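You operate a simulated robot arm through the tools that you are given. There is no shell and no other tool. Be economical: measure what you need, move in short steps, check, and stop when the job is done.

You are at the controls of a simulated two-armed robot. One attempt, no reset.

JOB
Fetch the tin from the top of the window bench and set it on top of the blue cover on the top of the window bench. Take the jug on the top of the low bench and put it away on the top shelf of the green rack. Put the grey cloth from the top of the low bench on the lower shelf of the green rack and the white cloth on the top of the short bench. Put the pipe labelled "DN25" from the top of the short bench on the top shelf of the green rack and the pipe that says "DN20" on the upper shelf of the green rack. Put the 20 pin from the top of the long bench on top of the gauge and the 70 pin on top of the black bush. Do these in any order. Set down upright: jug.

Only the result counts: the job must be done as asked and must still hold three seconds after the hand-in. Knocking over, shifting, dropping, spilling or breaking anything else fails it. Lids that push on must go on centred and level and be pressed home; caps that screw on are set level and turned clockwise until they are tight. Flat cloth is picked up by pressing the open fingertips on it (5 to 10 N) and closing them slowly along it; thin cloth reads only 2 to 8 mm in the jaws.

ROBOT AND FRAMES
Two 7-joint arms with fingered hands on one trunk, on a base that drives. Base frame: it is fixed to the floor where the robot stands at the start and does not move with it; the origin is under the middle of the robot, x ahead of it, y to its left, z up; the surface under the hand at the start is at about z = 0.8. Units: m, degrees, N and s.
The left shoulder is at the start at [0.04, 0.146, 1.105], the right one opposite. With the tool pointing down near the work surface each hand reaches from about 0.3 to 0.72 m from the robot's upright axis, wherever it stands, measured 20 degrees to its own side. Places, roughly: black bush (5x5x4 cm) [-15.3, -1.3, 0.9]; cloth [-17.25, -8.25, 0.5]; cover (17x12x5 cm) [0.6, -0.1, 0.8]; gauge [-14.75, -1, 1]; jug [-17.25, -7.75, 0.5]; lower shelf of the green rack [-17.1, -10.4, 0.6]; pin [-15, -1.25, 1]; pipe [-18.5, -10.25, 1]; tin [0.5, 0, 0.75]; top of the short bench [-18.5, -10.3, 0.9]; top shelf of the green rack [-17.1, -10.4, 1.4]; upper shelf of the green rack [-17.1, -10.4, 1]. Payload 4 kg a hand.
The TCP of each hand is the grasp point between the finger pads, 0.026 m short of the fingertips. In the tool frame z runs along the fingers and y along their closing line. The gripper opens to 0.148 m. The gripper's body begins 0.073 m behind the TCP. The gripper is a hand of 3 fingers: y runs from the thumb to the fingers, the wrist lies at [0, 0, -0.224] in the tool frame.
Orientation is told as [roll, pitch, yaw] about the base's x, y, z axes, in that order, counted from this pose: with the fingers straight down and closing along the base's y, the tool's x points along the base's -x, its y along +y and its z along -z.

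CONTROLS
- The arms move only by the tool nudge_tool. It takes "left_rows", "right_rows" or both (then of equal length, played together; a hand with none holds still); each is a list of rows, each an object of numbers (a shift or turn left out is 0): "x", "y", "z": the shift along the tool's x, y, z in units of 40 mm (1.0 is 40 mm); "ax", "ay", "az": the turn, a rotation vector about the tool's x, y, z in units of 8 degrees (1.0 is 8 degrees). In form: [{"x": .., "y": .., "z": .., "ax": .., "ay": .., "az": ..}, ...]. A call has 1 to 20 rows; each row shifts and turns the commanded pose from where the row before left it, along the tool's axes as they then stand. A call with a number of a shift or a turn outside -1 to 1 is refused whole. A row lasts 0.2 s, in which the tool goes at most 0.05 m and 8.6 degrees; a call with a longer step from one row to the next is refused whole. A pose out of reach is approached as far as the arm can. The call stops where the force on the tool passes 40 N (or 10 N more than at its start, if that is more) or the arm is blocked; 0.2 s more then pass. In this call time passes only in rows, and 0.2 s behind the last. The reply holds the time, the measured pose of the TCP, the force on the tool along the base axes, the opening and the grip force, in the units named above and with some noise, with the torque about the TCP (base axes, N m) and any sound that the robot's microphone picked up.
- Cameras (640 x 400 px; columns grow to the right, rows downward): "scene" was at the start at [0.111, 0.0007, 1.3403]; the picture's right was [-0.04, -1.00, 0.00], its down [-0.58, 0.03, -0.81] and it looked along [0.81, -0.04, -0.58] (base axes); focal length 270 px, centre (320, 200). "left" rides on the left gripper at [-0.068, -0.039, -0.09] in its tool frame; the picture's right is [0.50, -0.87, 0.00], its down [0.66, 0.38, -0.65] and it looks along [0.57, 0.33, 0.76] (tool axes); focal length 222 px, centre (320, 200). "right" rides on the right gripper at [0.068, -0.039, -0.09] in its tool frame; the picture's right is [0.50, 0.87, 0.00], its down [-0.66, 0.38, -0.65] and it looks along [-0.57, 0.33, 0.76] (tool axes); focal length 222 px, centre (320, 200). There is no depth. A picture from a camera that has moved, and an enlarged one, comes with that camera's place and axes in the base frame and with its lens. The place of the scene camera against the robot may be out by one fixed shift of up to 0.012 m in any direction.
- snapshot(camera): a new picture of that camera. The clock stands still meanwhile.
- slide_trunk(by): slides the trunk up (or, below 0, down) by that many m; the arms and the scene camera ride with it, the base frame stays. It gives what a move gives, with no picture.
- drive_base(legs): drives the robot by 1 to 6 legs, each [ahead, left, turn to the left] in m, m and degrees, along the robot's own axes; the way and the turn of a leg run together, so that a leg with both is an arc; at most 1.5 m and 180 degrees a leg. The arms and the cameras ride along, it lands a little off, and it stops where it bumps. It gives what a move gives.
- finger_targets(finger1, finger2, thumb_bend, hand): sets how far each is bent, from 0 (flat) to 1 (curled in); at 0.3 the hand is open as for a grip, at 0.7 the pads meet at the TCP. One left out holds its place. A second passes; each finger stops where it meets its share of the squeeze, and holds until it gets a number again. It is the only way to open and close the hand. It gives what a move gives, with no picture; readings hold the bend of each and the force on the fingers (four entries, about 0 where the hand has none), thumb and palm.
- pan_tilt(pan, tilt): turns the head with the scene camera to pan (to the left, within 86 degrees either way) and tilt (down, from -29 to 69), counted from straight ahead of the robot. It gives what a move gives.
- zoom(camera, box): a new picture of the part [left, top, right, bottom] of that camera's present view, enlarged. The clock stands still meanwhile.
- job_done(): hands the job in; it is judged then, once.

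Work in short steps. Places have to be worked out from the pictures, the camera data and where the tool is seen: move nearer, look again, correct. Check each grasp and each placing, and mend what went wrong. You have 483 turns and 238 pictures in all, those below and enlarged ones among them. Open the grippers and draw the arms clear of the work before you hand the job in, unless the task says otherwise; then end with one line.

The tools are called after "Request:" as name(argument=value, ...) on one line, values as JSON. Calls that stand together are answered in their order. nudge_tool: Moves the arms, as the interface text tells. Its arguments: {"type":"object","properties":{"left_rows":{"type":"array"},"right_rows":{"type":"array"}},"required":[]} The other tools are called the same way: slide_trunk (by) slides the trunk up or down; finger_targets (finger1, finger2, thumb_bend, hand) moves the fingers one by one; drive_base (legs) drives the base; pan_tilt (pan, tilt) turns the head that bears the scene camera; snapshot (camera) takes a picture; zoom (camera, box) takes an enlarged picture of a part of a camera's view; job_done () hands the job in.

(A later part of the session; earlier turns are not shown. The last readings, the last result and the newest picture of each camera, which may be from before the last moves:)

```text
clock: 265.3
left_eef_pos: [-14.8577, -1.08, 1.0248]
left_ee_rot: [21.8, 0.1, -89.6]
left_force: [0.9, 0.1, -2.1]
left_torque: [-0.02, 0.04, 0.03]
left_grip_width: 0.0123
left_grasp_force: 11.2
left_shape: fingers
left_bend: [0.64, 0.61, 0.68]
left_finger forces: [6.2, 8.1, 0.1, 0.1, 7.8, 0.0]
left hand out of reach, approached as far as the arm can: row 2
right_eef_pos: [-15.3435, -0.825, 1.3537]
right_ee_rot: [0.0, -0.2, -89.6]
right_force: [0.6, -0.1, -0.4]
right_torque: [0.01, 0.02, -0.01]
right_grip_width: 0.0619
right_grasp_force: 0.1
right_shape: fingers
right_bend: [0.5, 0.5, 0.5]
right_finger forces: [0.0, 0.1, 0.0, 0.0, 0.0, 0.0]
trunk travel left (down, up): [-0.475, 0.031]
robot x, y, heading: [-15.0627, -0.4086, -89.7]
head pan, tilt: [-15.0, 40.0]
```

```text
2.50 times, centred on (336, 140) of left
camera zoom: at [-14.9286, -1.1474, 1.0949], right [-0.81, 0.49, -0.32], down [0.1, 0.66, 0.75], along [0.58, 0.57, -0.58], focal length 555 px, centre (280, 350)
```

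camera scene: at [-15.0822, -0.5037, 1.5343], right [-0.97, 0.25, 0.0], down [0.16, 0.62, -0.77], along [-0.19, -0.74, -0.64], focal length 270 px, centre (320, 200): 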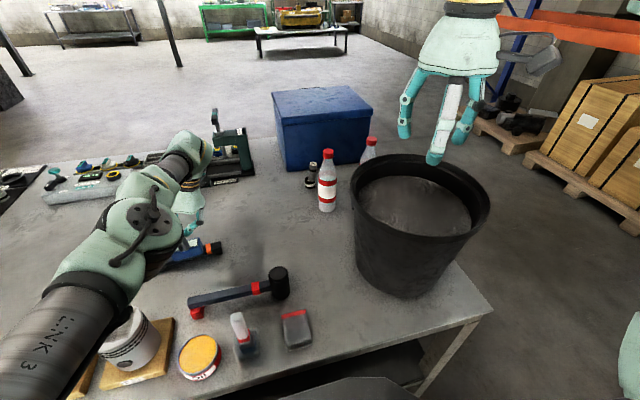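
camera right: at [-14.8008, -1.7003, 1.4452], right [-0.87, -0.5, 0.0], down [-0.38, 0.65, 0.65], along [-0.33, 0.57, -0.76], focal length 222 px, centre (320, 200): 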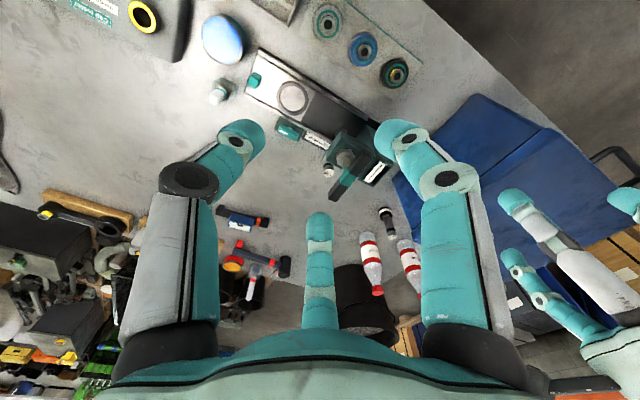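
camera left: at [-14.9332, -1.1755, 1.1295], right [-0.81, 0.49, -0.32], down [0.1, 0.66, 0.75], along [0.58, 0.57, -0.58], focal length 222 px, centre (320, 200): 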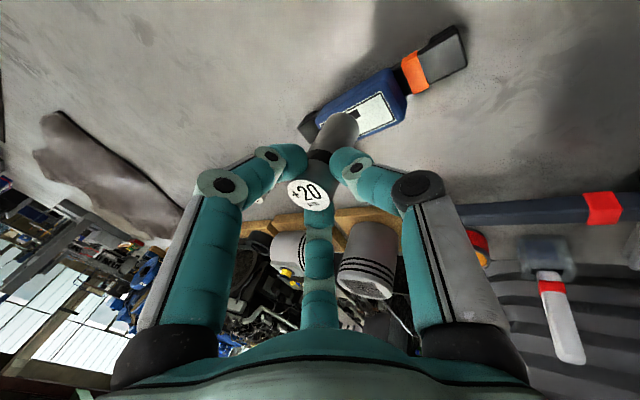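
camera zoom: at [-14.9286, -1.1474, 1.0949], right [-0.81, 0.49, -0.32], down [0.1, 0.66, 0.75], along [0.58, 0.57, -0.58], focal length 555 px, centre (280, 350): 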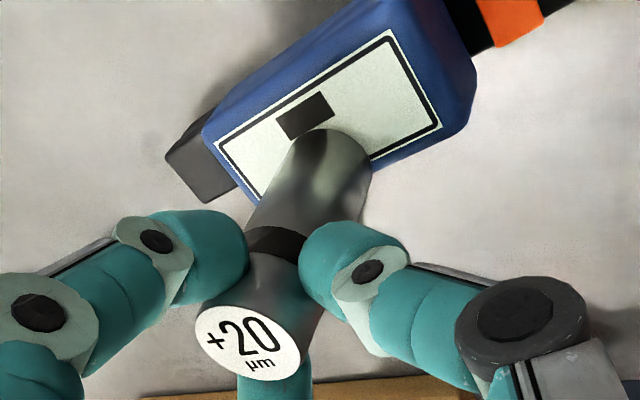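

At the reach limit, so I'll nudge the base forward 1 cm instead.

Request:
drive_base(legs=[[0.011, -0.004, 0]])

Request:
zoom(camera="left", box=[240, 60, 432, 220])

```text
clock: 266.0
left_eef_pos: [-14.861, -1.0899, 1.0268]
left_ee_rot: [21.6, -0.1, -89.6]
left_force: [0.4, 0.9, -3.2]
left_torque: [-0.02, 0.02, -0.01]
left_grip_width: 0.0121
left_grasp_force: 11.3
left_shape: fingers
left_bend: [0.64, 0.61, 0.68]
left_finger forces: [6.1, 8.3, 0.0, 0.0, 7.9, 0.1]
right_eef_pos: [-15.3462, -0.8323, 1.3548]
right_ee_rot: [0.0, -0.3, -89.5]
right_force: [-0.3, 0.1, 0.4]
right_torque: [-0.02, -0.01, 0.02]
right_grip_width: 0.0619
right_grasp_force: 0.0
right_shape: fingers
right_bend: [0.5, 0.5, 0.5]
right_finger forces: [0.0, 0.1, 0.0, 0.0, 0.0, 0.0]
trunk travel left (down, up): [-0.475, 0.031]
robot x, y, heading: [-15.0638, -0.4179, -89.5]
head pan, tilt: [-15.0, 40.0]
```

```text
2.50 times, centred on (336, 140) of left
camera zoom: at [-14.9313, -1.1561, 1.0972], right [-0.81, 0.49, -0.32], down [0.1, 0.66, 0.75], along [0.58, 0.57, -0.58], focal length 555 px, centre (280, 350)
```

zoom: 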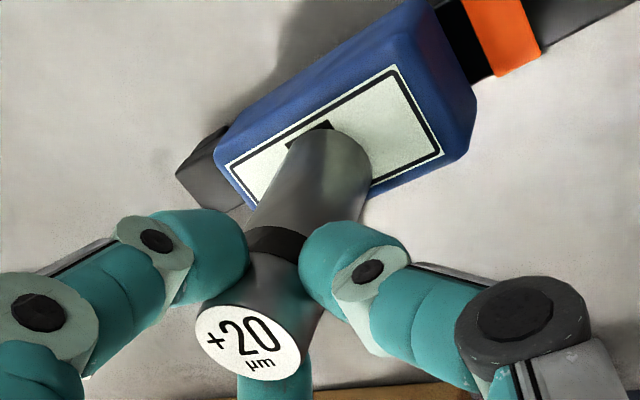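

Now centred. Lower to contact.

Request:
nudge_tool(left_rows=[{"y": -0.05, "z": 0.116}, {"y": -0.025, "z": 0.06}])

Request:
zoom(camera="left", box=[240, 60, 432, 220])

```text
clock: 266.6
left_eef_pos: [-14.8626, -1.0889, 1.0205]
left_ee_rot: [21.8, -0.3, -89.6]
left_force: [-0.9, -0.5, 11.1]
left_torque: [-0.04, -0.11, -0.02]
left_grip_width: 0.0116
left_grasp_force: 13.4
left_shape: fingers
left_bend: [0.64, 0.61, 0.69]
left_finger forces: [8.5, 10.2, 0.1, 0.0, 8.6, 0.0]
right_eef_pos: [-15.347, -0.8327, 1.3555]
right_ee_rot: [0.0, -0.3, -89.5]
right_force: [-0.2, 0.0, 0.6]
right_torque: [0.01, 0.0, 0.04]
right_grip_width: 0.0618
right_grasp_force: 0.0
right_shape: fingers
right_bend: [0.5, 0.5, 0.5]
right_finger forces: [0.0, 0.0, 0.0, 0.0, 0.0, 0.0]
trunk travel left (down, up): [-0.475, 0.031]
robot x, y, heading: [-15.0688, -0.4157, -89.9]
head pan, tilt: [-15.0, 40.0]
```

```text
2.50 times, centred on (336, 140) of left
camera zoom: at [-14.9332, -1.1559, 1.0914], right [-0.81, 0.49, -0.32], down [0.1, 0.66, 0.74], along [0.58, 0.57, -0.59], focal length 555 px, centre (280, 350)
```

zoom: 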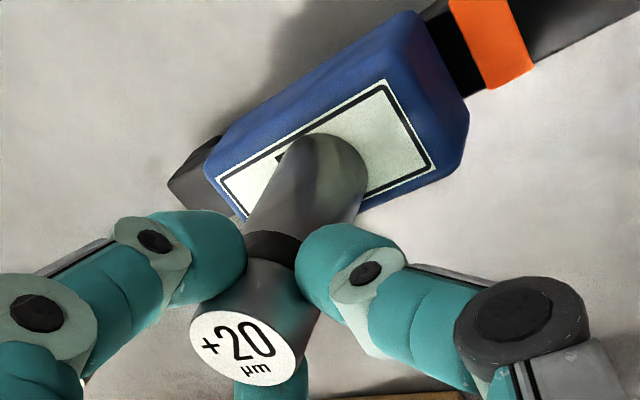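

Centred with 11 N contact. Ease off and open in a small, balanced step.

Request:
nudge_tool(left_rows=[{"y": 0.015, "z": -0.04}])

Request:
finger_targets(hand="left", finger1=0.62, finger2=0.59, thumb_bend=0.66)

Request:
zoom(camera="left", box=[240, 60, 432, 220])

```text
clock: 267.0
left_eef_pos: [-14.8623, -1.0904, 1.0207]
left_ee_rot: [21.9, -0.1, -89.6]
left_force: [-0.8, -0.3, 11.8]
left_torque: [0.04, -0.14, 0.01]
left_grip_width: 0.0119
left_grasp_force: 13.1
left_shape: fingers
left_bend: [0.64, 0.61, 0.69]
left_finger forces: [8.2, 10.2, 0.0, 0.0, 8.5, 0.0]
right_eef_pos: [-15.3485, -0.8353, 1.3538]
right_ee_rot: [0.1, -0.2, -89.7]
right_force: [0.1, -0.7, -0.6]
right_torque: [-0.02, 0.0, -0.02]
right_grip_width: 0.0615
right_grasp_force: 0.1
right_shape: fingers
right_bend: [0.5, 0.5, 0.5]
right_finger forces: [0.0, 0.0, 0.1, 0.1, 0.0, 0.0]
trunk travel left (down, up): [-0.475, 0.031]
robot x, y, heading: [-15.0686, -0.4176, -89.6]
head pan, tilt: [-15.0, 40.0]
```

```text
clock: 268.0
left_eef_pos: [-14.862, -1.0928, 1.0188]
left_ee_rot: [21.8, 0.0, -89.6]
left_force: [-1.4, -0.5, 0.7]
left_torque: [-0.01, 0.0, 0.01]
left_grip_width: 0.0172
left_grasp_force: 0.1
left_shape: fingers
left_bend: [0.62, 0.59, 0.66]
left_finger forces: [0.1, 0.1, 0.1, 0.0, 0.0, 0.1]
right_eef_pos: [-15.3473, -0.837, 1.3538]
right_ee_rot: [-0.1, 0.0, -89.5]
right_force: [0.2, -0.5, -0.3]
right_torque: [0.0, 0.0, -0.02]
right_grip_width: 0.0615
right_grasp_force: 0.1
right_shape: fingers
right_bend: [0.5, 0.5, 0.5]
right_finger forces: [0.1, 0.0, 0.0, 0.1, 0.0, 0.1]
trunk travel left (down, up): [-0.475, 0.031]
robot x, y, heading: [-15.0671, -0.4183, -89.6]
head pan, tilt: [-15.0, 40.0]
```

```text
2.50 times, centred on (336, 140) of left
camera zoom: at [-14.9325, -1.1587, 1.0894], right [-0.81, 0.49, -0.32], down [0.1, 0.66, 0.75], along [0.58, 0.57, -0.58], focal length 555 px, centre (280, 350)
```

zoom: 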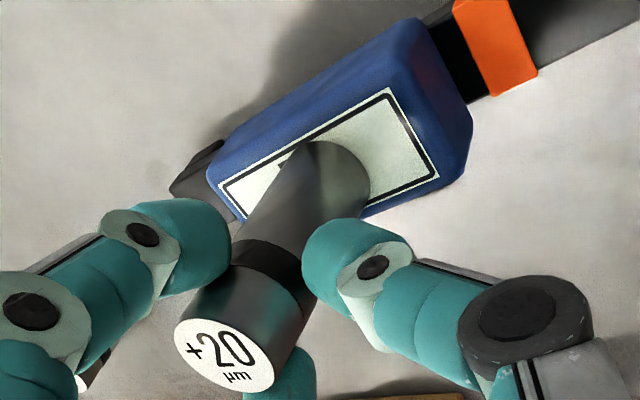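

Pin stands free. Open further, then withdraw along the tool axis.

Request:
finger_targets(hand="left", finger1=0.5, finger2=0.5, thumb_bend=0.5)

Request:
zoom(camera="left", box=[240, 60, 432, 220])

```text
clock: 269.0
left_eef_pos: [-14.862, -1.0919, 1.0189]
left_ee_rot: [21.7, 0.0, -89.5]
left_force: [0.2, -0.1, 0.2]
left_torque: [-0.02, 0.03, 0.02]
left_grip_width: 0.0614
left_grasp_force: 0.1
left_shape: fingers
left_bend: [0.5, 0.5, 0.5]
left_finger forces: [0.1, 0.0, 0.1, 0.0, 0.0, 0.0]
right_eef_pos: [-15.3475, -0.8363, 1.3547]
right_ee_rot: [0.0, -0.1, -89.5]
right_force: [0.0, -0.7, -0.2]
right_torque: [0.01, -0.01, 0.01]
right_grip_width: 0.0619
right_grasp_force: 0.0
right_shape: fingers
right_bend: [0.5, 0.5, 0.5]
right_finger forces: [0.1, 0.1, 0.0, 0.0, 0.1, 0.0]
trunk travel left (down, up): [-0.475, 0.031]
robot x, y, heading: [-15.0677, -0.4197, -90.1]
head pan, tilt: [-15.0, 40.0]
```

```text
2.50 times, centred on (336, 140) of left
camera zoom: at [-14.9327, -1.1584, 1.0897], right [-0.81, 0.49, -0.32], down [0.1, 0.66, 0.75], along [0.58, 0.57, -0.58], focal length 555 px, centre (280, 350)
```

zoom: 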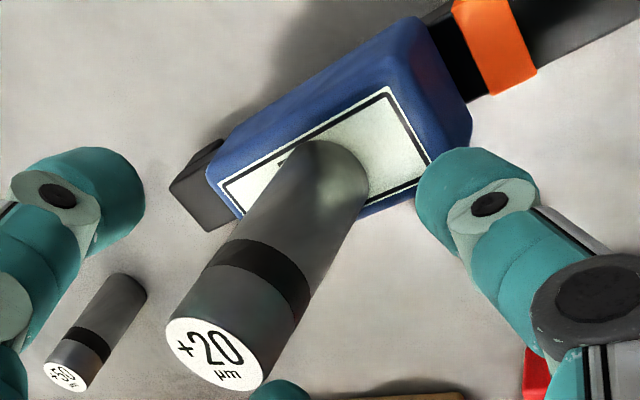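

The pin stands on the gauge. Raise the trunk 3 cm (pure vertical) to clear it, then withdraw.

Request:
slide_trunk(by=0.031)

Request:
nudge_tool(left_rows=[{"z": -0.3, "x": 0.1}, {"z": -0.5, "x": 0.3}])

Request:
snapshot(camera="left")

```text
clock: 269.8
left_eef_pos: [-14.8622, -1.0906, 1.0503]
left_ee_rot: [21.8, -0.1, -89.7]
left_force: [0.0, 1.0, -0.2]
left_torque: [0.01, 0.06, -0.01]
left_grip_width: 0.0618
left_grasp_force: 0.0
left_shape: fingers
left_bend: [0.5, 0.5, 0.5]
left_finger forces: [0.0, 0.1, 0.0, 0.1, 0.0, 0.1]
right_eef_pos: [-15.3469, -0.8354, 1.3838]
right_ee_rot: [-0.1, -0.1, -89.5]
right_force: [0.0, -0.2, 0.9]
right_torque: [-0.01, 0.02, -0.04]
right_grip_width: 0.0616
right_grasp_force: 0.0
right_shape: fingers
right_bend: [0.5, 0.5, 0.5]
right_finger forces: [0.0, 0.1, 0.0, 0.1, 0.0, 0.1]
trunk travel left (down, up): [-0.506, 0.0]
robot x, y, heading: [-15.0602, -0.4182, -89.9]
head pan, tilt: [-15.0, 40.0]
```

```text
clock: 270.4
left_eef_pos: [-14.8727, -1.0737, 1.0792]
left_ee_rot: [21.8, -0.1, -89.5]
left_force: [0.0, 0.3, 0.1]
left_torque: [0.0, 0.0, 0.0]
left_grip_width: 0.0614
left_grasp_force: 0.1
left_shape: fingers
left_bend: [0.5, 0.5, 0.5]
left_finger forces: [0.1, 0.1, 0.0, 0.1, 0.1, 0.0]
right_eef_pos: [-15.3459, -0.8364, 1.3832]
right_ee_rot: [0.0, -0.3, -89.4]
right_force: [-0.4, 0.0, 0.3]
right_torque: [-0.01, 0.02, -0.02]
right_grip_width: 0.0622
right_grasp_force: 0.0
right_shape: fingers
right_bend: [0.5, 0.5, 0.5]
right_finger forces: [0.0, 0.0, 0.0, 0.0, 0.1, 0.0]
trunk travel left (down, up): [-0.506, 0.0]
robot x, y, heading: [-15.0632, -0.416, -89.5]
head pan, tilt: [-15.0, 40.0]
```

```text
132 pictures are left
camera left: at [-14.9439, -1.1409, 1.1497], right [-0.81, 0.49, -0.32], down [0.1, 0.66, 0.75], along [0.58, 0.57, -0.58], focal length 222 px, centre (320, 200)
```

left: 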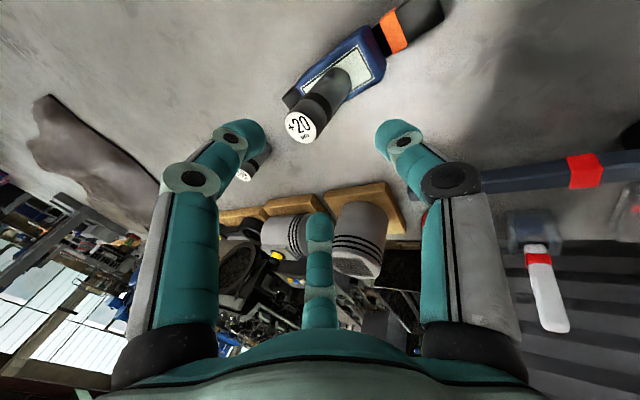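

Clear. Raise, untilt and tuck the left hand, then back off and go round the bench end.

Request:
nudge_tool(left_rows=[{"z": -0.8, "x": 0.4}, {"z": -1, "x": 0.4}, {"z": -1, "x": 0.4}, {"z": -1, "x": 0.4}, {"z": -1, "x": 0.4}, {"x": 0.6, "ax": 0.9}, {"x": 0.6, "ax": 0.9}, {"x": 0.6, "ax": 0.9}, {"x": 0.2, "y": 0.8}, {"y": 1}, {"y": 1}, {"y": 0.5}])

Request:
drive_base(legs=[[-0.25, 0, 0], [0, -1.25, 0], [1.5, 0, 0], [1.5, 0, 0]])

Request:
pan_tilt(pan=0, tilt=15)

Request:
snapshot(camera="scene")

```text
clock: 273.0
left_eef_pos: [-14.8134, -0.9153, 1.2571]
left_ee_rot: [0.2, -0.1, -89.6]
left_force: [0.1, -0.1, -0.1]
left_torque: [0.0, -0.01, 0.01]
left_grip_width: 0.062
left_grasp_force: 0.0
left_shape: fingers
left_bend: [0.5, 0.5, 0.5]
left_finger forces: [0.1, 0.0, 0.0, 0.0, 0.0, 0.0]
right_eef_pos: [-15.347, -0.8356, 1.3833]
right_ee_rot: [0.0, -0.1, -89.5]
right_force: [-0.4, 0.6, 0.1]
right_torque: [-0.03, 0.02, 0.0]
right_grip_width: 0.0616
right_grasp_force: 0.1
right_shape: fingers
right_bend: [0.5, 0.5, 0.5]
right_finger forces: [0.1, 0.0, 0.0, 0.0, 0.0, 0.1]
trunk travel left (down, up): [-0.506, 0.0]
robot x, y, heading: [-15.065, -0.4185, -89.8]
head pan, tilt: [-15.0, 40.0]
```

```text
clock: 294.7
left_eef_pos: [-16.1969, -3.6489, 1.2574]
left_ee_rot: [0.3, -0.1, -92.1]
left_force: [0.0, 0.4, 0.7]
left_torque: [-0.04, 0.0, -0.03]
left_grip_width: 0.0618
left_grasp_force: 0.1
left_shape: fingers
left_bend: [0.5, 0.5, 0.5]
left_finger forces: [0.1, 0.0, 0.0, 0.1, 0.0, 0.0]
right_eef_pos: [-16.7242, -3.5464, 1.383]
right_ee_rot: [0.0, 0.0, -92.1]
right_force: [-0.3, -0.2, -0.1]
right_torque: [-0.03, 0.03, 0.02]
right_grip_width: 0.0616
right_grasp_force: 0.0
right_shape: fingers
right_bend: [0.5, 0.5, 0.5]
right_finger forces: [0.0, 0.0, 0.0, 0.0, 0.0, 0.1]
trunk travel left (down, up): [-0.506, 0.0]
robot x, y, heading: [-16.4234, -3.1453, -92.4]
head pan, tilt: [-15.0, 40.0]
```

```text
clock: 295.6
left_eef_pos: [-16.1958, -3.6511, 1.2578]
left_ee_rot: [0.1, 0.0, -92.2]
left_force: [0.0, -0.1, -0.8]
left_torque: [0.01, 0.01, -0.01]
left_grip_width: 0.0615
left_grasp_force: 0.0
left_shape: fingers
left_bend: [0.5, 0.5, 0.5]
left_finger forces: [0.0, 0.0, 0.0, 0.0, 0.0, 0.0]
right_eef_pos: [-16.7252, -3.5485, 1.3828]
right_ee_rot: [-0.1, -0.1, -92.1]
right_force: [-0.3, 0.0, 0.0]
right_torque: [0.03, 0.0, 0.0]
right_grip_width: 0.0618
right_grasp_force: 0.0
right_shape: fingers
right_bend: [0.5, 0.5, 0.5]
right_finger forces: [0.1, 0.1, 0.1, 0.0, 0.1, 0.0]
trunk travel left (down, up): [-0.506, 0.0]
robot x, y, heading: [-16.4283, -3.1447, -92.5]
head pan, tilt: [0.0, 15.0]
```

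```text
131 pictures are left
camera scene: at [-16.4276, -3.2524, 1.6031], right [-1.0, 0.04, 0.0], down [0.01, 0.26, -0.97], along [-0.04, -0.96, -0.26], focal length 270 px, centre (320, 200)
```

scene: 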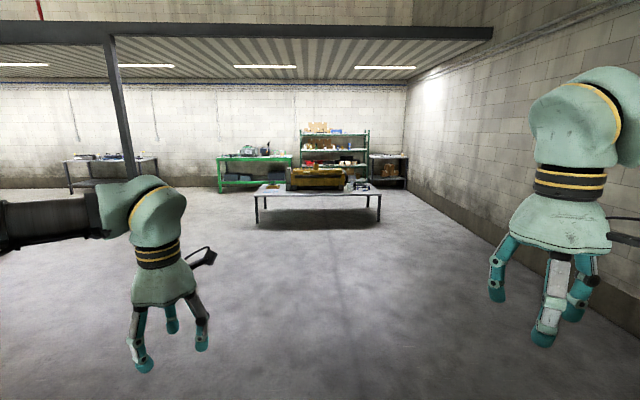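

The low bench, green rack and short bench are ahead. Drive on 2.8 m and look.

Request:
drive_base(legs=[[1.5, -0.35, 2.4], [1.3, -0.35, 0]])

Request:
pan_tilt(pan=0, tilt=25)

Request:
snapshot(camera="scene")

```text
refused: leg 1 is longer than a leg can be; nothing moved
```

```text
clock: 296.3
left_eef_pos: [-16.1958, -3.65, 1.2573]
left_ee_rot: [0.3, -0.2, -92.1]
left_force: [0.9, 0.3, 0.5]
left_torque: [0.02, -0.02, 0.02]
left_grip_width: 0.0614
left_grasp_force: 0.1
left_shape: fingers
left_bend: [0.5, 0.5, 0.5]
left_finger forces: [0.0, 0.0, 0.1, 0.1, 0.0, 0.1]
right_eef_pos: [-16.7242, -3.5483, 1.384]
right_ee_rot: [0.0, -0.1, -92.1]
right_force: [0.2, 0.3, -0.7]
right_torque: [-0.04, 0.02, 0.01]
right_grip_width: 0.0617
right_grasp_force: 0.1
right_shape: fingers
right_bend: [0.5, 0.5, 0.5]
right_finger forces: [0.1, 0.0, 0.1, 0.0, 0.1, 0.1]
trunk travel left (down, up): [-0.506, 0.0]
robot x, y, heading: [-16.4242, -3.1432, -92.4]
head pan, tilt: [0.0, 25.0]
```

```text
130 pictures are left
camera scene: at [-16.4275, -3.2509, 1.587], right [-1.0, 0.04, 0.0], down [0.02, 0.42, -0.91], along [-0.04, -0.91, -0.42], focal length 270 px, centre (320, 200)
```

scene: 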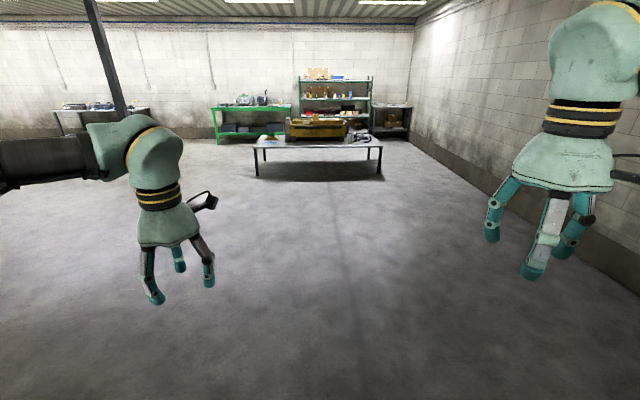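

Legs must be ≤1.5 m; resend shorter.

Request:
drive_base(legs=[[1.35, -0.3, 2.4], [1.35, -0.25, 0], [0.6, 0, 0]])

Request:
snapshot(camera="scene")

```text
clock: 312.4
left_eef_pos: [-16.8251, -6.866, 1.2593]
left_ee_rot: [0.1, -0.1, -91.3]
left_force: [0.7, 0.4, 0.0]
left_torque: [0.02, 0.01, 0.03]
left_grip_width: 0.062
left_grasp_force: 0.2
left_shape: fingers
left_bend: [0.5, 0.5, 0.5]
left_finger forces: [0.0, 0.0, 0.0, 0.0, 0.0, 0.1]
right_eef_pos: [-17.3554, -6.772, 1.3844]
right_ee_rot: [-0.1, -0.2, -91.1]
right_force: [-0.2, 0.7, 0.2]
right_torque: [-0.04, 0.0, -0.03]
right_grip_width: 0.0617
right_grasp_force: 0.0
right_shape: fingers
right_bend: [0.5, 0.5, 0.5]
right_finger forces: [0.0, 0.1, 0.0, 0.0, 0.1, 0.0]
trunk travel left (down, up): [-0.506, 0.0]
robot x, y, heading: [-17.0615, -6.3631, -91.6]
head pan, tilt: [0.0, 25.0]
```

```text
129 pictures are left
camera scene: at [-17.0625, -6.4697, 1.5871], right [-1.0, 0.02, 0.0], down [0.01, 0.42, -0.91], along [-0.02, -0.91, -0.42], focal length 270 px, centre (320, 200)
```

scene: 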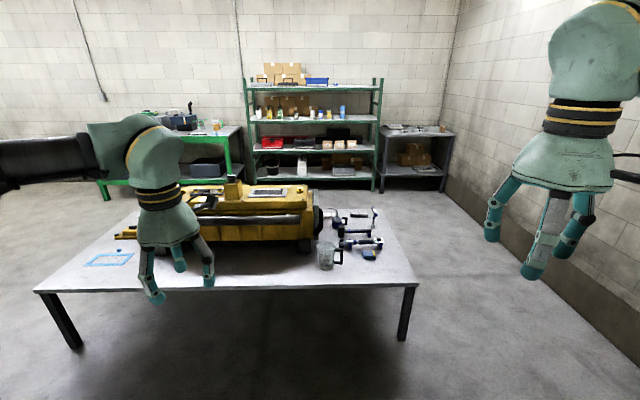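

Request:
zoom(camera="scene", box=[240, 60, 480, 280])

Request:
zoom(camera="scene", box=[300, 195, 396, 275])

Request:
zoom(camera="scene", box=[80, 240, 160, 290])

```text
1.82 times, centred on (360, 170) of scene
camera zoom: at [-17.0625, -6.4697, 1.5871], right [-1.0, 0.02, 0.0], down [0.01, 0.42, -0.91], along [-0.02, -0.91, -0.42], focal length 491 px, centre (247, 254)
```

zoom: 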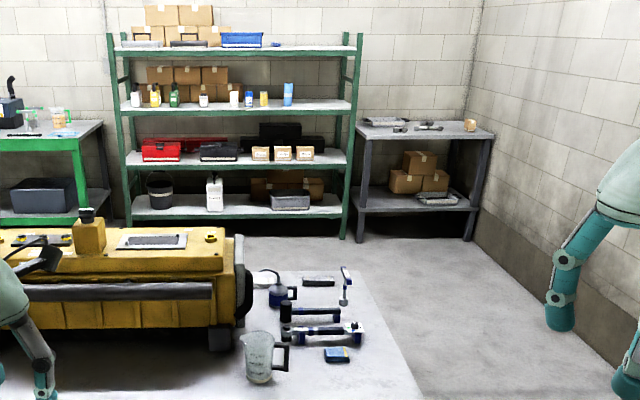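

```text
5.00 times, centred on (348, 235) of scene
camera zoom: at [-17.0625, -6.4697, 1.5871], right [-1.0, 0.02, 0.0], down [0.01, 0.42, -0.91], along [-0.02, -0.91, -0.42], focal length 1351 px, centre (180, 25)
```

zoom: 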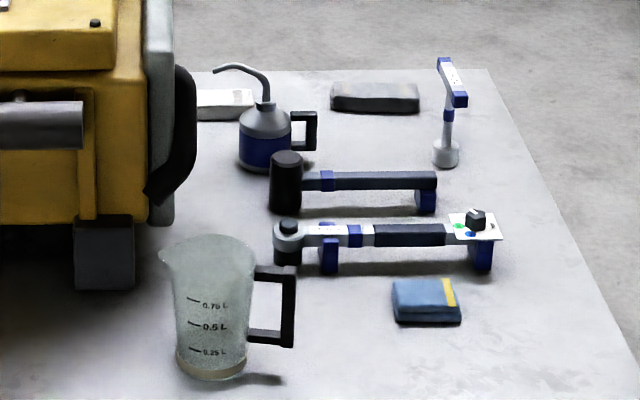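

```text
8.00 times, centred on (120, 265) of scene
camera zoom: at [-17.0625, -6.4697, 1.5871], right [-1.0, 0.02, 0.0], down [0.01, 0.42, -0.91], along [-0.02, -0.91, -0.42], focal length 2162 px, centre (1920, -320)
```

zoom: 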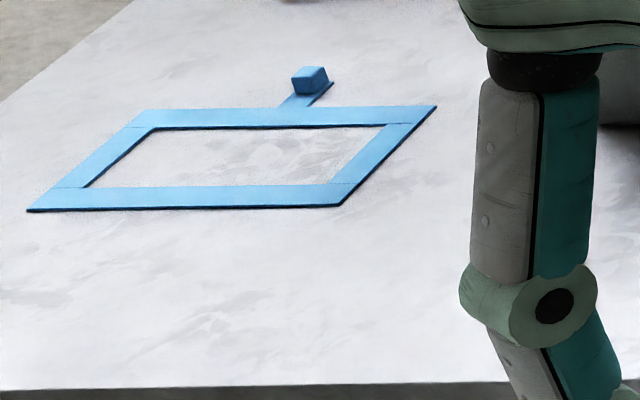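

The jug, white cloth and grey cloth are on the low bench's right part; rack shelves are at about z 1.45, 1.05, 0.65, 0.23. Look closer at the rack and short bench before planning.

Request:
zoom(camera="scene", box=[240, 60, 400, 160])

Request:
zoom(camera="scene", box=[370, 110, 466, 170])

```text
4.00 times, centred on (320, 110) of scene
camera zoom: at [-17.0625, -6.4697, 1.5871], right [-1.0, 0.02, 0.0], down [0.01, 0.42, -0.91], along [-0.02, -0.91, -0.42], focal length 1081 px, centre (320, 560)
```

zoom: 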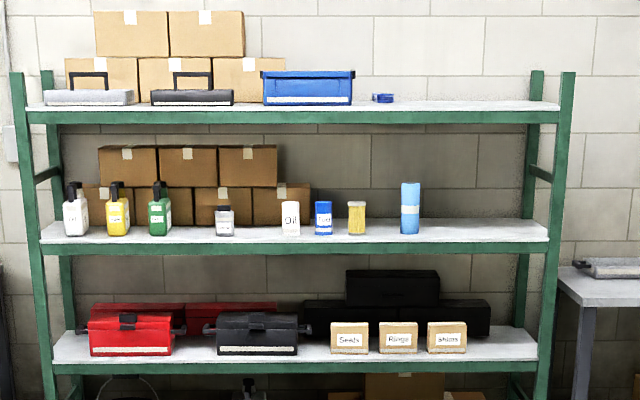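

```text
6.67 times, centred on (418, 140) of scene
camera zoom: at [-17.0625, -6.4697, 1.5871], right [-1.0, 0.02, 0.0], down [0.01, 0.42, -0.91], along [-0.02, -0.91, -0.42], focal length 1802 px, centre (-333, 600)
```

zoom: 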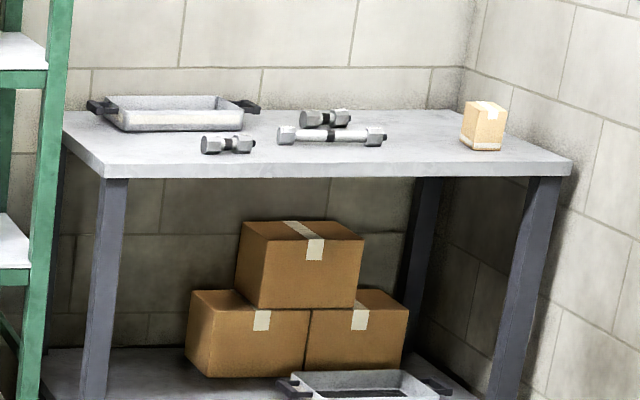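

Plan for jug: right hand from this side. Drive closer and lower the trunk, then look.

Request:
drive_base(legs=[[0.93, 0.05, 1.6]])

Request:
slide_trunk(by=-0.3)

Request:
pan_tilt(pan=-5, tilt=45)

Request:
snapshot(camera="scene")

Request:
snapshot(camera="right")

```text
clock: 317.3
left_eef_pos: [-16.7594, -7.8048, 1.259]
left_ee_rot: [0.3, -0.1, -89.0]
left_force: [0.1, 0.2, -0.1]
left_torque: [0.0, -0.02, 0.0]
left_grip_width: 0.0617
left_grasp_force: 0.0
left_shape: fingers
left_bend: [0.5, 0.5, 0.5]
left_finger forces: [0.0, 0.0, 0.1, 0.0, 0.0, 0.0]
right_eef_pos: [-17.2923, -7.7309, 1.384]
right_ee_rot: [0.0, -0.1, -88.9]
right_force: [-0.2, -0.2, -0.8]
right_torque: [0.02, -0.01, -0.01]
right_grip_width: 0.0618
right_grasp_force: 0.0
right_shape: fingers
right_bend: [0.5, 0.5, 0.5]
right_finger forces: [0.1, 0.0, 0.0, 0.0, 0.1, 0.0]
trunk travel left (down, up): [-0.506, 0.0]
robot x, y, heading: [-17.0168, -7.3137, -89.2]
head pan, tilt: [0.0, 25.0]
```

```text
clock: 320.3
left_eef_pos: [-16.7591, -7.8062, 0.9599]
left_ee_rot: [0.3, -0.1, -88.9]
left_force: [0.1, 0.3, -0.3]
left_torque: [-0.02, 0.02, 0.0]
left_grip_width: 0.0619
left_grasp_force: 0.1
left_shape: fingers
left_bend: [0.5, 0.5, 0.5]
left_finger forces: [0.0, 0.0, 0.1, 0.0, 0.0, 0.0]
right_eef_pos: [-17.2914, -7.7323, 1.0842]
right_ee_rot: [0.0, -0.1, -88.9]
right_force: [-0.4, 0.3, 0.0]
right_torque: [-0.01, -0.02, 0.0]
right_grip_width: 0.0618
right_grasp_force: 0.1
right_shape: fingers
right_bend: [0.5, 0.5, 0.5]
right_finger forces: [0.0, 0.0, 0.0, 0.0, 0.0, 0.1]
trunk travel left (down, up): [-0.206, 0.3]
robot x, y, heading: [-17.0174, -7.3107, -89.1]
head pan, tilt: [0.0, 25.0]
```

```text
clock: 321.1
left_eef_pos: [-16.7589, -7.805, 0.9587]
left_ee_rot: [0.2, -0.1, -89.0]
left_force: [-0.7, -0.3, 0.3]
left_torque: [0.0, 0.0, 0.01]
left_grip_width: 0.0617
left_grasp_force: 0.0
left_shape: fingers
left_bend: [0.5, 0.5, 0.5]
left_finger forces: [0.1, 0.0, 0.0, 0.0, 0.0, 0.1]
right_eef_pos: [-17.293, -7.7321, 1.0849]
right_ee_rot: [0.0, -0.1, -88.9]
right_force: [0.0, 0.2, -0.6]
right_torque: [-0.01, 0.02, -0.01]
right_grip_width: 0.0617
right_grasp_force: 0.0
right_shape: fingers
right_bend: [0.5, 0.5, 0.5]
right_finger forces: [0.1, 0.1, 0.0, 0.1, 0.1, 0.0]
trunk travel left (down, up): [-0.206, 0.3]
robot x, y, heading: [-17.0142, -7.311, -88.8]
head pan, tilt: [-5.0, 45.0]
```

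```text
123 pictures are left
camera scene: at [-17.0194, -7.4081, 1.2577], right [-1.0, 0.07, 0.0], down [0.05, 0.7, -0.71], along [-0.05, -0.71, -0.71], focal length 270 px, centre (320, 200)
```

scene: 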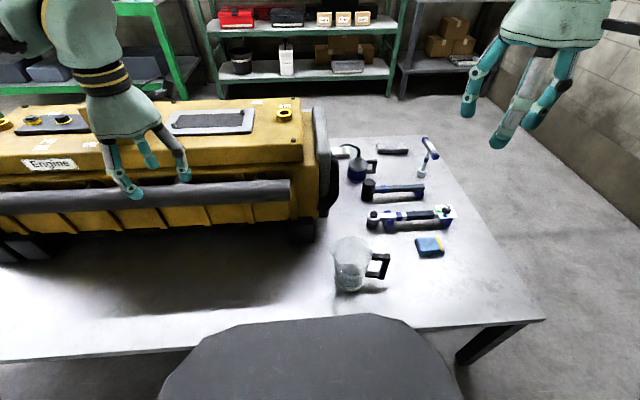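

```text
122 pictures are left
camera right: at [-17.333, -7.663, 1.1761], right [0.86, 0.52, 0.0], down [0.39, -0.65, 0.66], along [0.34, -0.56, -0.76], focal length 222 px, centre (320, 200)
```

right: 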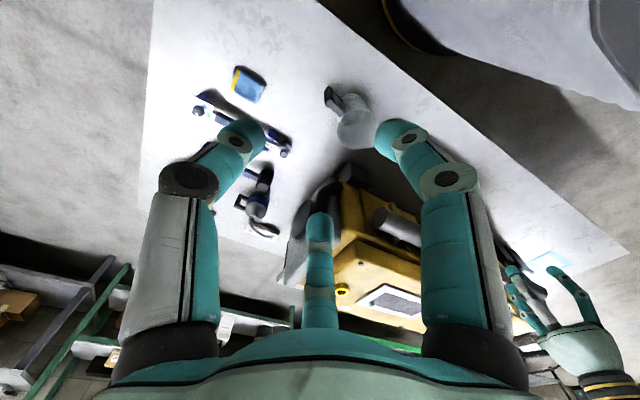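

Jug rim centre is about [-17.137, -7.815, 0.642], handle toward -x. I'll open the right hand, turn it so the handle falls between fingers, and move above.

Request:
finger_targets(hand="right", finger1=0.32, finger2=0.32, thumb_bend=0.32)

Request:
nudge_tool(right_rows=[{"az": -1}, {"az": -1}, {"az": -1}, {"az": -1}, {"az": -1}, {"az": -1}, {"az": -0.7}, {"x": -1}, {"x": -1}, {"x": -1}, {"x": -1}, {"x": -0.38, "y": 0.54}, {"z": 1}, {"z": 1}, {"z": 1}])

Request:
snapshot(camera="right")

Request:
snapshot(camera="scene")

```text
clock: 322.1
left_eef_pos: [-16.7585, -7.8047, 0.96]
left_ee_rot: [0.2, 0.0, -89.0]
left_force: [0.1, -0.4, 0.9]
left_torque: [0.01, -0.02, -0.01]
left_grip_width: 0.0618
left_grasp_force: 0.2
left_shape: fingers
left_bend: [0.5, 0.5, 0.5]
left_finger forces: [0.0, 0.1, 0.0, 0.0, 0.1, 0.1]
right_eef_pos: [-17.2913, -7.7319, 1.0854]
right_ee_rot: [0.0, -0.2, -88.9]
right_force: [0.0, -0.7, 0.4]
right_torque: [0.01, -0.02, -0.02]
right_grip_width: 0.1206
right_grasp_force: 0.1
right_shape: fingers
right_bend: [0.32, 0.32, 0.32]
right_finger forces: [0.0, 0.0, 0.0, 0.1, 0.0, 0.1]
trunk travel left (down, up): [-0.206, 0.3]
robot x, y, heading: [-17.0178, -7.3117, -89.0]
head pan, tilt: [-5.0, 45.0]
```

```text
clock: 325.4
left_eef_pos: [-16.76, -7.8047, 0.9582]
left_ee_rot: [0.2, -0.1, -89.0]
left_force: [0.2, -0.3, -0.4]
left_torque: [-0.01, -0.05, 0.02]
left_grip_width: 0.0619
left_grasp_force: 0.0
left_shape: fingers
left_bend: [0.5, 0.5, 0.5]
left_finger forces: [0.1, 0.1, 0.0, 0.0, 0.0, 0.1]
right_eef_pos: [-17.1347, -7.8154, 0.9645]
right_ee_rot: [-0.1, -0.1, -35.3]
right_force: [-0.1, 0.2, -0.7]
right_torque: [0.03, -0.03, 0.0]
right_grip_width: 0.1207
right_grasp_force: 0.0
right_shape: fingers
right_bend: [0.32, 0.32, 0.32]
right_finger forces: [0.0, 0.0, 0.0, 0.0, 0.0, 0.0]
trunk travel left (down, up): [-0.206, 0.3]
robot x, y, heading: [-17.0176, -7.3098, -89.1]
head pan, tilt: [-5.0, 45.0]
```

```text
121 pictures are left
camera right: at [-17.2131, -7.8068, 1.056], right [0.09, 1.0, 0.0], down [0.75, -0.07, 0.66], along [0.65, -0.06, -0.76], focal length 222 px, centre (320, 200)
```

right: 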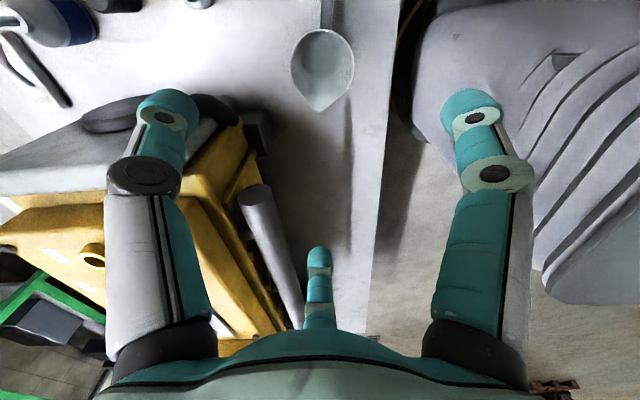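

```text
120 pictures are left
camera scene: at [-17.0199, -7.4087, 1.2576], right [-1.0, 0.07, 0.0], down [0.05, 0.71, -0.71], along [-0.05, -0.7, -0.71], focal length 270 px, centre (320, 200)
```

scene: 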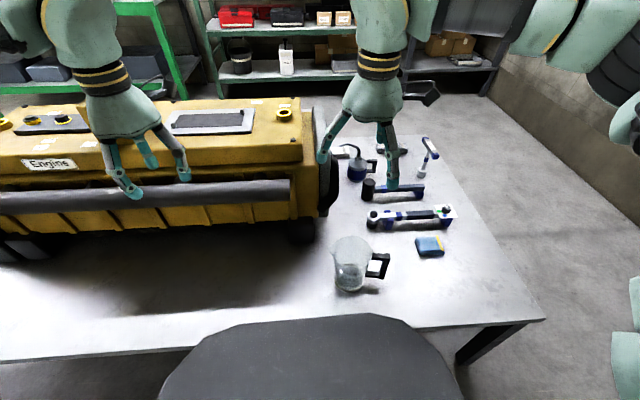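

Jug axis is about [-17.147, -7.81]; handle is between fingers. Trim and descend to just above the rim.

Request:
nudge_tool(right_rows=[{"x": 0.3, "y": -0.09, "z": 0.8}, {"z": 1}, {"z": 1}, {"z": 1}, {"z": 1}, {"z": 1}, {"z": 0.5}])

Request:
snapshot(camera="right")

Request:
zoom(camera="scene", box=[260, 150, 460, 310])

```text
clock: 326.9
left_eef_pos: [-16.758, -7.8055, 0.959]
left_ee_rot: [0.3, 0.0, -89.1]
left_force: [-0.8, -0.2, -0.7]
left_torque: [0.01, 0.03, 0.01]
left_grip_width: 0.0614
left_grasp_force: 0.1
left_shape: fingers
left_bend: [0.5, 0.5, 0.5]
left_finger forces: [0.0, 0.0, 0.0, 0.0, 0.0, 0.0]
right_eef_pos: [-17.1499, -7.8129, 0.7128]
right_ee_rot: [-0.1, -0.1, -35.3]
right_force: [-0.2, -0.2, 1.0]
right_torque: [-0.02, 0.0, 0.05]
right_grip_width: 0.1205
right_grasp_force: 0.1
right_shape: fingers
right_bend: [0.32, 0.32, 0.32]
right_finger forces: [0.0, 0.0, 0.0, 0.1, 0.1, 0.1]
trunk travel left (down, up): [-0.206, 0.3]
robot x, y, heading: [-17.0161, -7.3075, -89.4]
head pan, tilt: [-5.0, 45.0]
```

```text
119 pictures are left
camera right: at [-17.2276, -7.8037, 0.8047], right [0.09, 1.0, 0.0], down [0.75, -0.07, 0.65], along [0.65, -0.06, -0.76], focal length 222 px, centre (320, 200)
```

right: 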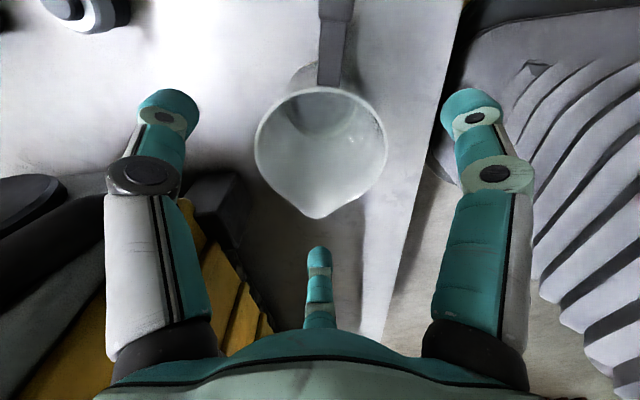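

```text
2.50 times, centred on (360, 230) of scene
camera zoom: at [-17.0194, -7.4081, 1.2576], right [-1.0, 0.07, 0.0], down [0.05, 0.71, -0.71], along [-0.05, -0.7, -0.71], focal length 676 px, centre (220, 125)
```

zoom: 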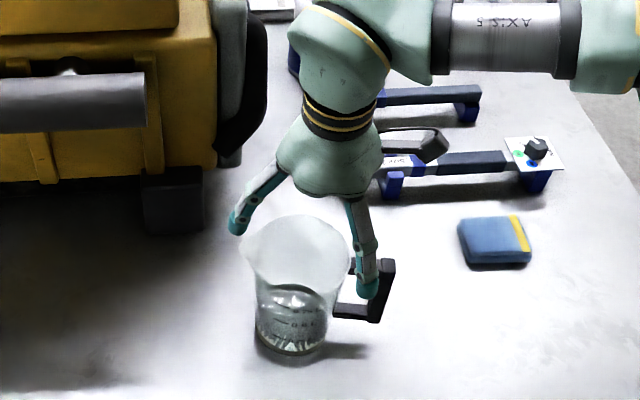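

Rim centre about [-17.143, -7.811], spout toward +x. Open wide, bias 1 cm toward the spout side, and descend around the jug.

Request:
finger_targets(hand="right", finger1=0.3, finger2=0.3, thumb_bend=0.3)

Request:
nudge_tool(right_rows=[{"x": -0.31, "y": 0.23}, {"z": 0.7}, {"z": 0.7}, {"z": 0.5}])

Request:
snapshot(camera="right")

Request:
zoom(camera="scene", box=[260, 150, 460, 310])

```text
clock: 327.9
left_eef_pos: [-16.7598, -7.8043, 0.9588]
left_ee_rot: [0.3, -0.2, -89.0]
left_force: [0.7, -0.7, -0.5]
left_torque: [-0.02, 0.01, 0.0]
left_grip_width: 0.0617
left_grasp_force: 0.0
left_shape: fingers
left_bend: [0.5, 0.5, 0.5]
left_finger forces: [0.0, 0.0, 0.0, 0.0, 0.0, 0.0]
right_eef_pos: [-17.1492, -7.8132, 0.7131]
right_ee_rot: [0.0, -0.2, -35.3]
right_force: [0.4, 0.8, 0.5]
right_torque: [0.01, -0.03, 0.03]
right_grip_width: 0.1264
right_grasp_force: 0.1
right_shape: fingers
right_bend: [0.3, 0.3, 0.3]
right_finger forces: [0.1, 0.1, 0.1, 0.1, 0.0, 0.1]
trunk travel left (down, up): [-0.206, 0.3]
robot x, y, heading: [-17.0184, -7.3105, -89.2]
head pan, tilt: [-5.0, 45.0]
```

```text
clock: 328.9
left_eef_pos: [-16.7594, -7.8058, 0.9599]
left_ee_rot: [0.1, 0.0, -89.0]
left_force: [0.4, -0.6, 0.5]
left_torque: [-0.02, 0.03, 0.0]
left_grip_width: 0.0617
left_grasp_force: 0.1
left_shape: fingers
left_bend: [0.5, 0.5, 0.5]
left_finger forces: [0.0, 0.1, 0.0, 0.0, 0.0, 0.0]
right_eef_pos: [-17.1343, -7.8132, 0.6366]
right_ee_rot: [0.0, -0.1, -35.5]
right_force: [0.7, 0.4, 0.3]
right_torque: [0.03, 0.01, 0.02]
right_grip_width: 0.1267
right_grasp_force: 0.1
right_shape: fingers
right_bend: [0.3, 0.3, 0.3]
right_finger forces: [0.0, 0.0, 0.0, 0.0, 0.0, 0.0]
trunk travel left (down, up): [-0.206, 0.3]
robot x, y, heading: [-17.015, -7.3134, -89.1]
head pan, tilt: [-5.0, 45.0]
```

```text
117 pictures are left
camera right: at [-17.2122, -7.8033, 0.7285], right [0.09, 1.0, 0.0], down [0.75, -0.07, 0.65], along [0.65, -0.06, -0.76], focal length 222 px, centre (320, 200)
```

right: 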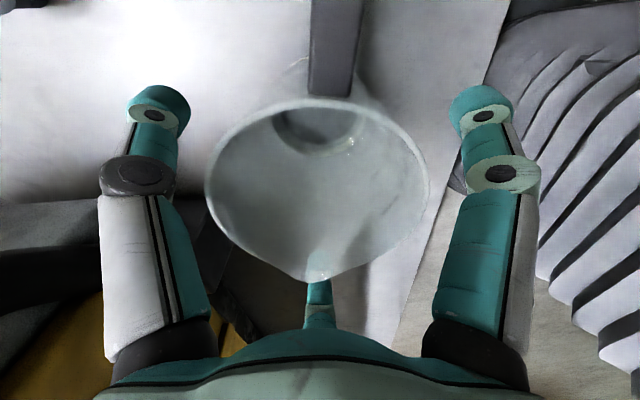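

```text
2.50 times, centred on (360, 230) of scene
camera zoom: at [-17.0195, -7.4082, 1.2576], right [-1.0, 0.07, 0.0], down [0.05, 0.71, -0.71], along [-0.05, -0.7, -0.71], focal length 676 px, centre (220, 125)
```

zoom: 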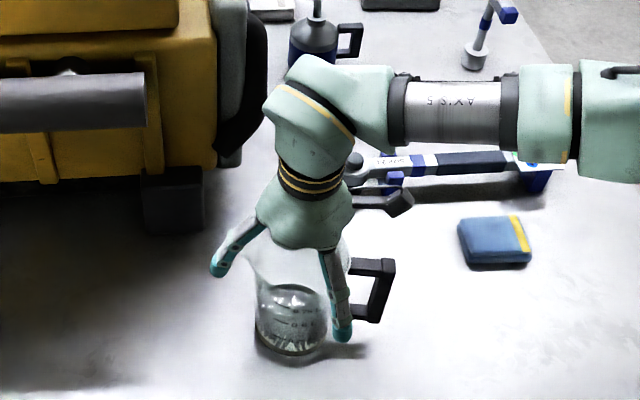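

The fingers surround the jug. Lower another 32 mm and close slowly.

Request:
nudge_tool(right_rows=[{"z": 0.4}, {"z": 0.4}])

Request:
finger_targets(hand="right", finger1=0.42, finger2=0.42, thumb_bend=0.42)

Request:
zoom(camera="scene", box=[260, 150, 460, 310])

```text
clock: 329.6
left_eef_pos: [-16.7583, -7.8051, 0.9596]
left_ee_rot: [0.2, -0.1, -89.0]
left_force: [0.3, -0.4, -1.0]
left_torque: [0.02, -0.03, 0.0]
left_grip_width: 0.0618
left_grasp_force: 0.0
left_shape: fingers
left_bend: [0.5, 0.5, 0.5]
left_finger forces: [0.0, 0.0, 0.0, 0.1, 0.0, 0.0]
right_eef_pos: [-17.1355, -7.8126, 0.6066]
right_ee_rot: [-0.2, -0.3, -35.4]
right_force: [-1.8, -1.4, 6.0]
right_torque: [-0.11, 0.08, -0.02]
right_grip_width: 0.1278
right_grasp_force: 2.8
right_shape: fingers
right_bend: [0.3, 0.3, 0.3]
right_finger forces: [0.9, 0.1, 0.1, 0.0, 4.5, 0.0]
trunk travel left (down, up): [-0.206, 0.3]
robot x, y, heading: [-17.0189, -7.3097, -88.9]
head pan, tilt: [-5.0, 45.0]
```

```text
clock: 330.6
left_eef_pos: [-16.7588, -7.8035, 0.9597]
left_ee_rot: [0.2, 0.0, -89.0]
left_force: [-0.3, -0.4, 0.2]
left_torque: [-0.01, -0.01, -0.01]
left_grip_width: 0.0616
left_grasp_force: 0.0
left_shape: fingers
left_bend: [0.5, 0.5, 0.5]
left_finger forces: [0.0, 0.0, 0.0, 0.0, 0.0, 0.0]
right_eef_pos: [-17.1347, -7.8127, 0.6081]
right_ee_rot: [-0.3, -0.3, -35.3]
right_force: [-5.5, -5.3, 22.3]
right_torque: [-0.13, 0.14, 0.0]
right_grip_width: 0.1061
right_grasp_force: 30.2
right_shape: fingers
right_bend: [0.35, 0.37, 0.42]
right_finger forces: [16.7, 13.8, 0.0, 0.0, 29.3, 0.1]
trunk travel left (down, up): [-0.206, 0.3]
robot x, y, heading: [-17.0149, -7.3102, -89.2]
head pan, tilt: [-5.0, 45.0]
```

```text
2.50 times, centred on (360, 230) of scene
camera zoom: at [-17.0194, -7.4064, 1.2579], right [-1.0, 0.07, 0.0], down [0.05, 0.7, -0.71], along [-0.05, -0.71, -0.71], focal length 676 px, centre (220, 125)
```

zoom: 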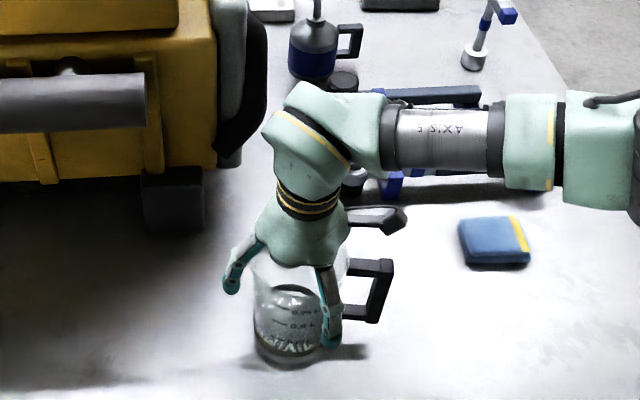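

Grip is strong and lopsided, with some upward push. Relax the thumb a little and recheck.

Request:
finger_targets(hand="right", finger1=0.33, finger2=0.33, thumb_bend=0.34)

Request:
snapshot(camera="right")

```text
clock: 331.6
left_eef_pos: [-16.7588, -7.8041, 0.9587]
left_ee_rot: [0.2, -0.2, -89.0]
left_force: [-1.3, 0.6, 0.9]
left_torque: [0.0, 0.0, 0.04]
left_grip_width: 0.0615
left_grasp_force: 0.0
left_shape: fingers
left_bend: [0.5, 0.5, 0.5]
left_finger forces: [0.0, 0.0, 0.1, 0.0, 0.0, 0.0]
right_eef_pos: [-17.135, -7.8121, 0.606]
right_ee_rot: [-0.2, -0.1, -35.3]
right_force: [-1.8, -3.0, 16.7]
right_torque: [-0.14, 0.2, 0.05]
right_grip_width: 0.1202
right_grasp_force: 8.4
right_shape: fingers
right_bend: [0.32, 0.33, 0.34]
right_finger forces: [3.6, 2.0, 0.0, 0.0, 11.4, 0.1]
trunk travel left (down, up): [-0.206, 0.3]
robot x, y, heading: [-17.0168, -7.3089, -89.2]
head pan, tilt: [-5.0, 45.0]
```

```text
114 pictures are left
camera right: at [-17.2121, -7.8025, 0.6978], right [0.09, 1.0, 0.0], down [0.75, -0.07, 0.65], along [0.65, -0.06, -0.76], focal length 222 px, centre (320, 200)
```

right: 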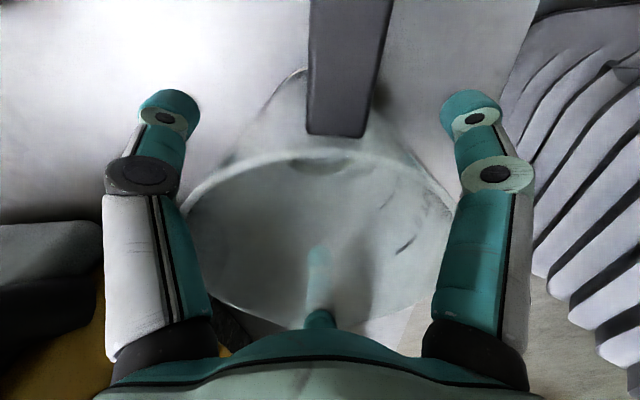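

The rim is wedging against the inner finger links; raise the hand 15 mm and close again on the body.

Request:
nudge_tool(right_rows=[{"z": -0.4}])

Request:
finger_targets(hand="right", finger1=0.4, finger2=0.4, thumb_bend=0.4)

Request:
snapshot(camera="right")

```text
clock: 331.9
left_eef_pos: [-16.7581, -7.8044, 0.9591]
left_ee_rot: [0.3, -0.1, -89.0]
left_force: [-0.5, 0.0, 0.0]
left_torque: [0.02, 0.01, 0.01]
left_grip_width: 0.0619
left_grasp_force: 0.1
left_shape: fingers
left_bend: [0.5, 0.5, 0.5]
left_finger forces: [0.0, 0.0, 0.1, 0.0, 0.1, 0.0]
right_eef_pos: [-17.1328, -7.8114, 0.6199]
right_ee_rot: [0.1, 0.2, -35.3]
right_force: [-0.3, 0.4, 0.7]
right_torque: [-0.01, 0.01, -0.01]
right_grip_width: 0.1162
right_grasp_force: 0.0
right_shape: fingers
right_bend: [0.33, 0.33, 0.34]
right_finger forces: [0.0, 0.0, 0.0, 0.1, 0.0, 0.0]
trunk travel left (down, up): [-0.206, 0.3]
robot x, y, heading: [-17.0169, -7.3141, -88.7]
head pan, tilt: [-5.0, 45.0]
```

```text
clock: 332.9
left_eef_pos: [-16.7571, -7.8049, 0.9595]
left_ee_rot: [0.2, -0.1, -89.0]
left_force: [0.0, 0.9, -0.7]
left_torque: [0.01, 0.0, -0.03]
left_grip_width: 0.0614
left_grasp_force: 0.1
left_shape: fingers
left_bend: [0.5, 0.5, 0.5]
left_finger forces: [0.0, 0.0, 0.0, 0.1, 0.0, 0.1]
right_eef_pos: [-17.1331, -7.8124, 0.6218]
right_ee_rot: [-0.2, -0.1, -35.4]
right_force: [0.1, 0.0, 0.4]
right_torque: [-0.03, 0.01, 0.0]
right_grip_width: 0.0961
right_grasp_force: 0.7
right_shape: fingers
right_bend: [0.4, 0.4, 0.4]
right_finger forces: [0.6, 0.0, 0.0, 0.0, 0.0, 0.1]
trunk travel left (down, up): [-0.206, 0.3]
robot x, y, heading: [-17.0167, -7.3132, -89.3]
head pan, tilt: [-5.0, 45.0]
```

```text
113 pictures are left
camera right: at [-17.2117, -7.8033, 0.7131], right [0.09, 1.0, 0.0], down [0.75, -0.07, 0.65], along [0.65, -0.06, -0.76], focal length 222 px, centre (320, 200)
```

right: 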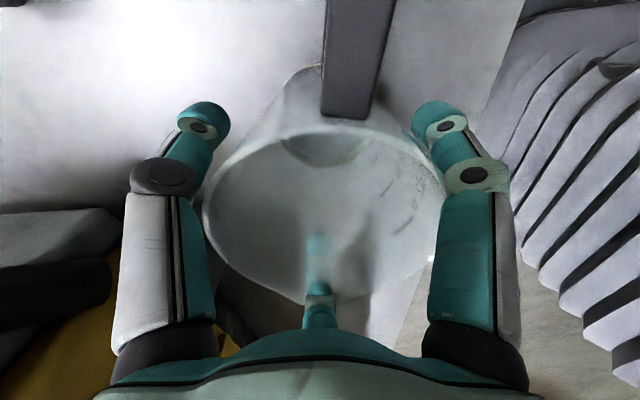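

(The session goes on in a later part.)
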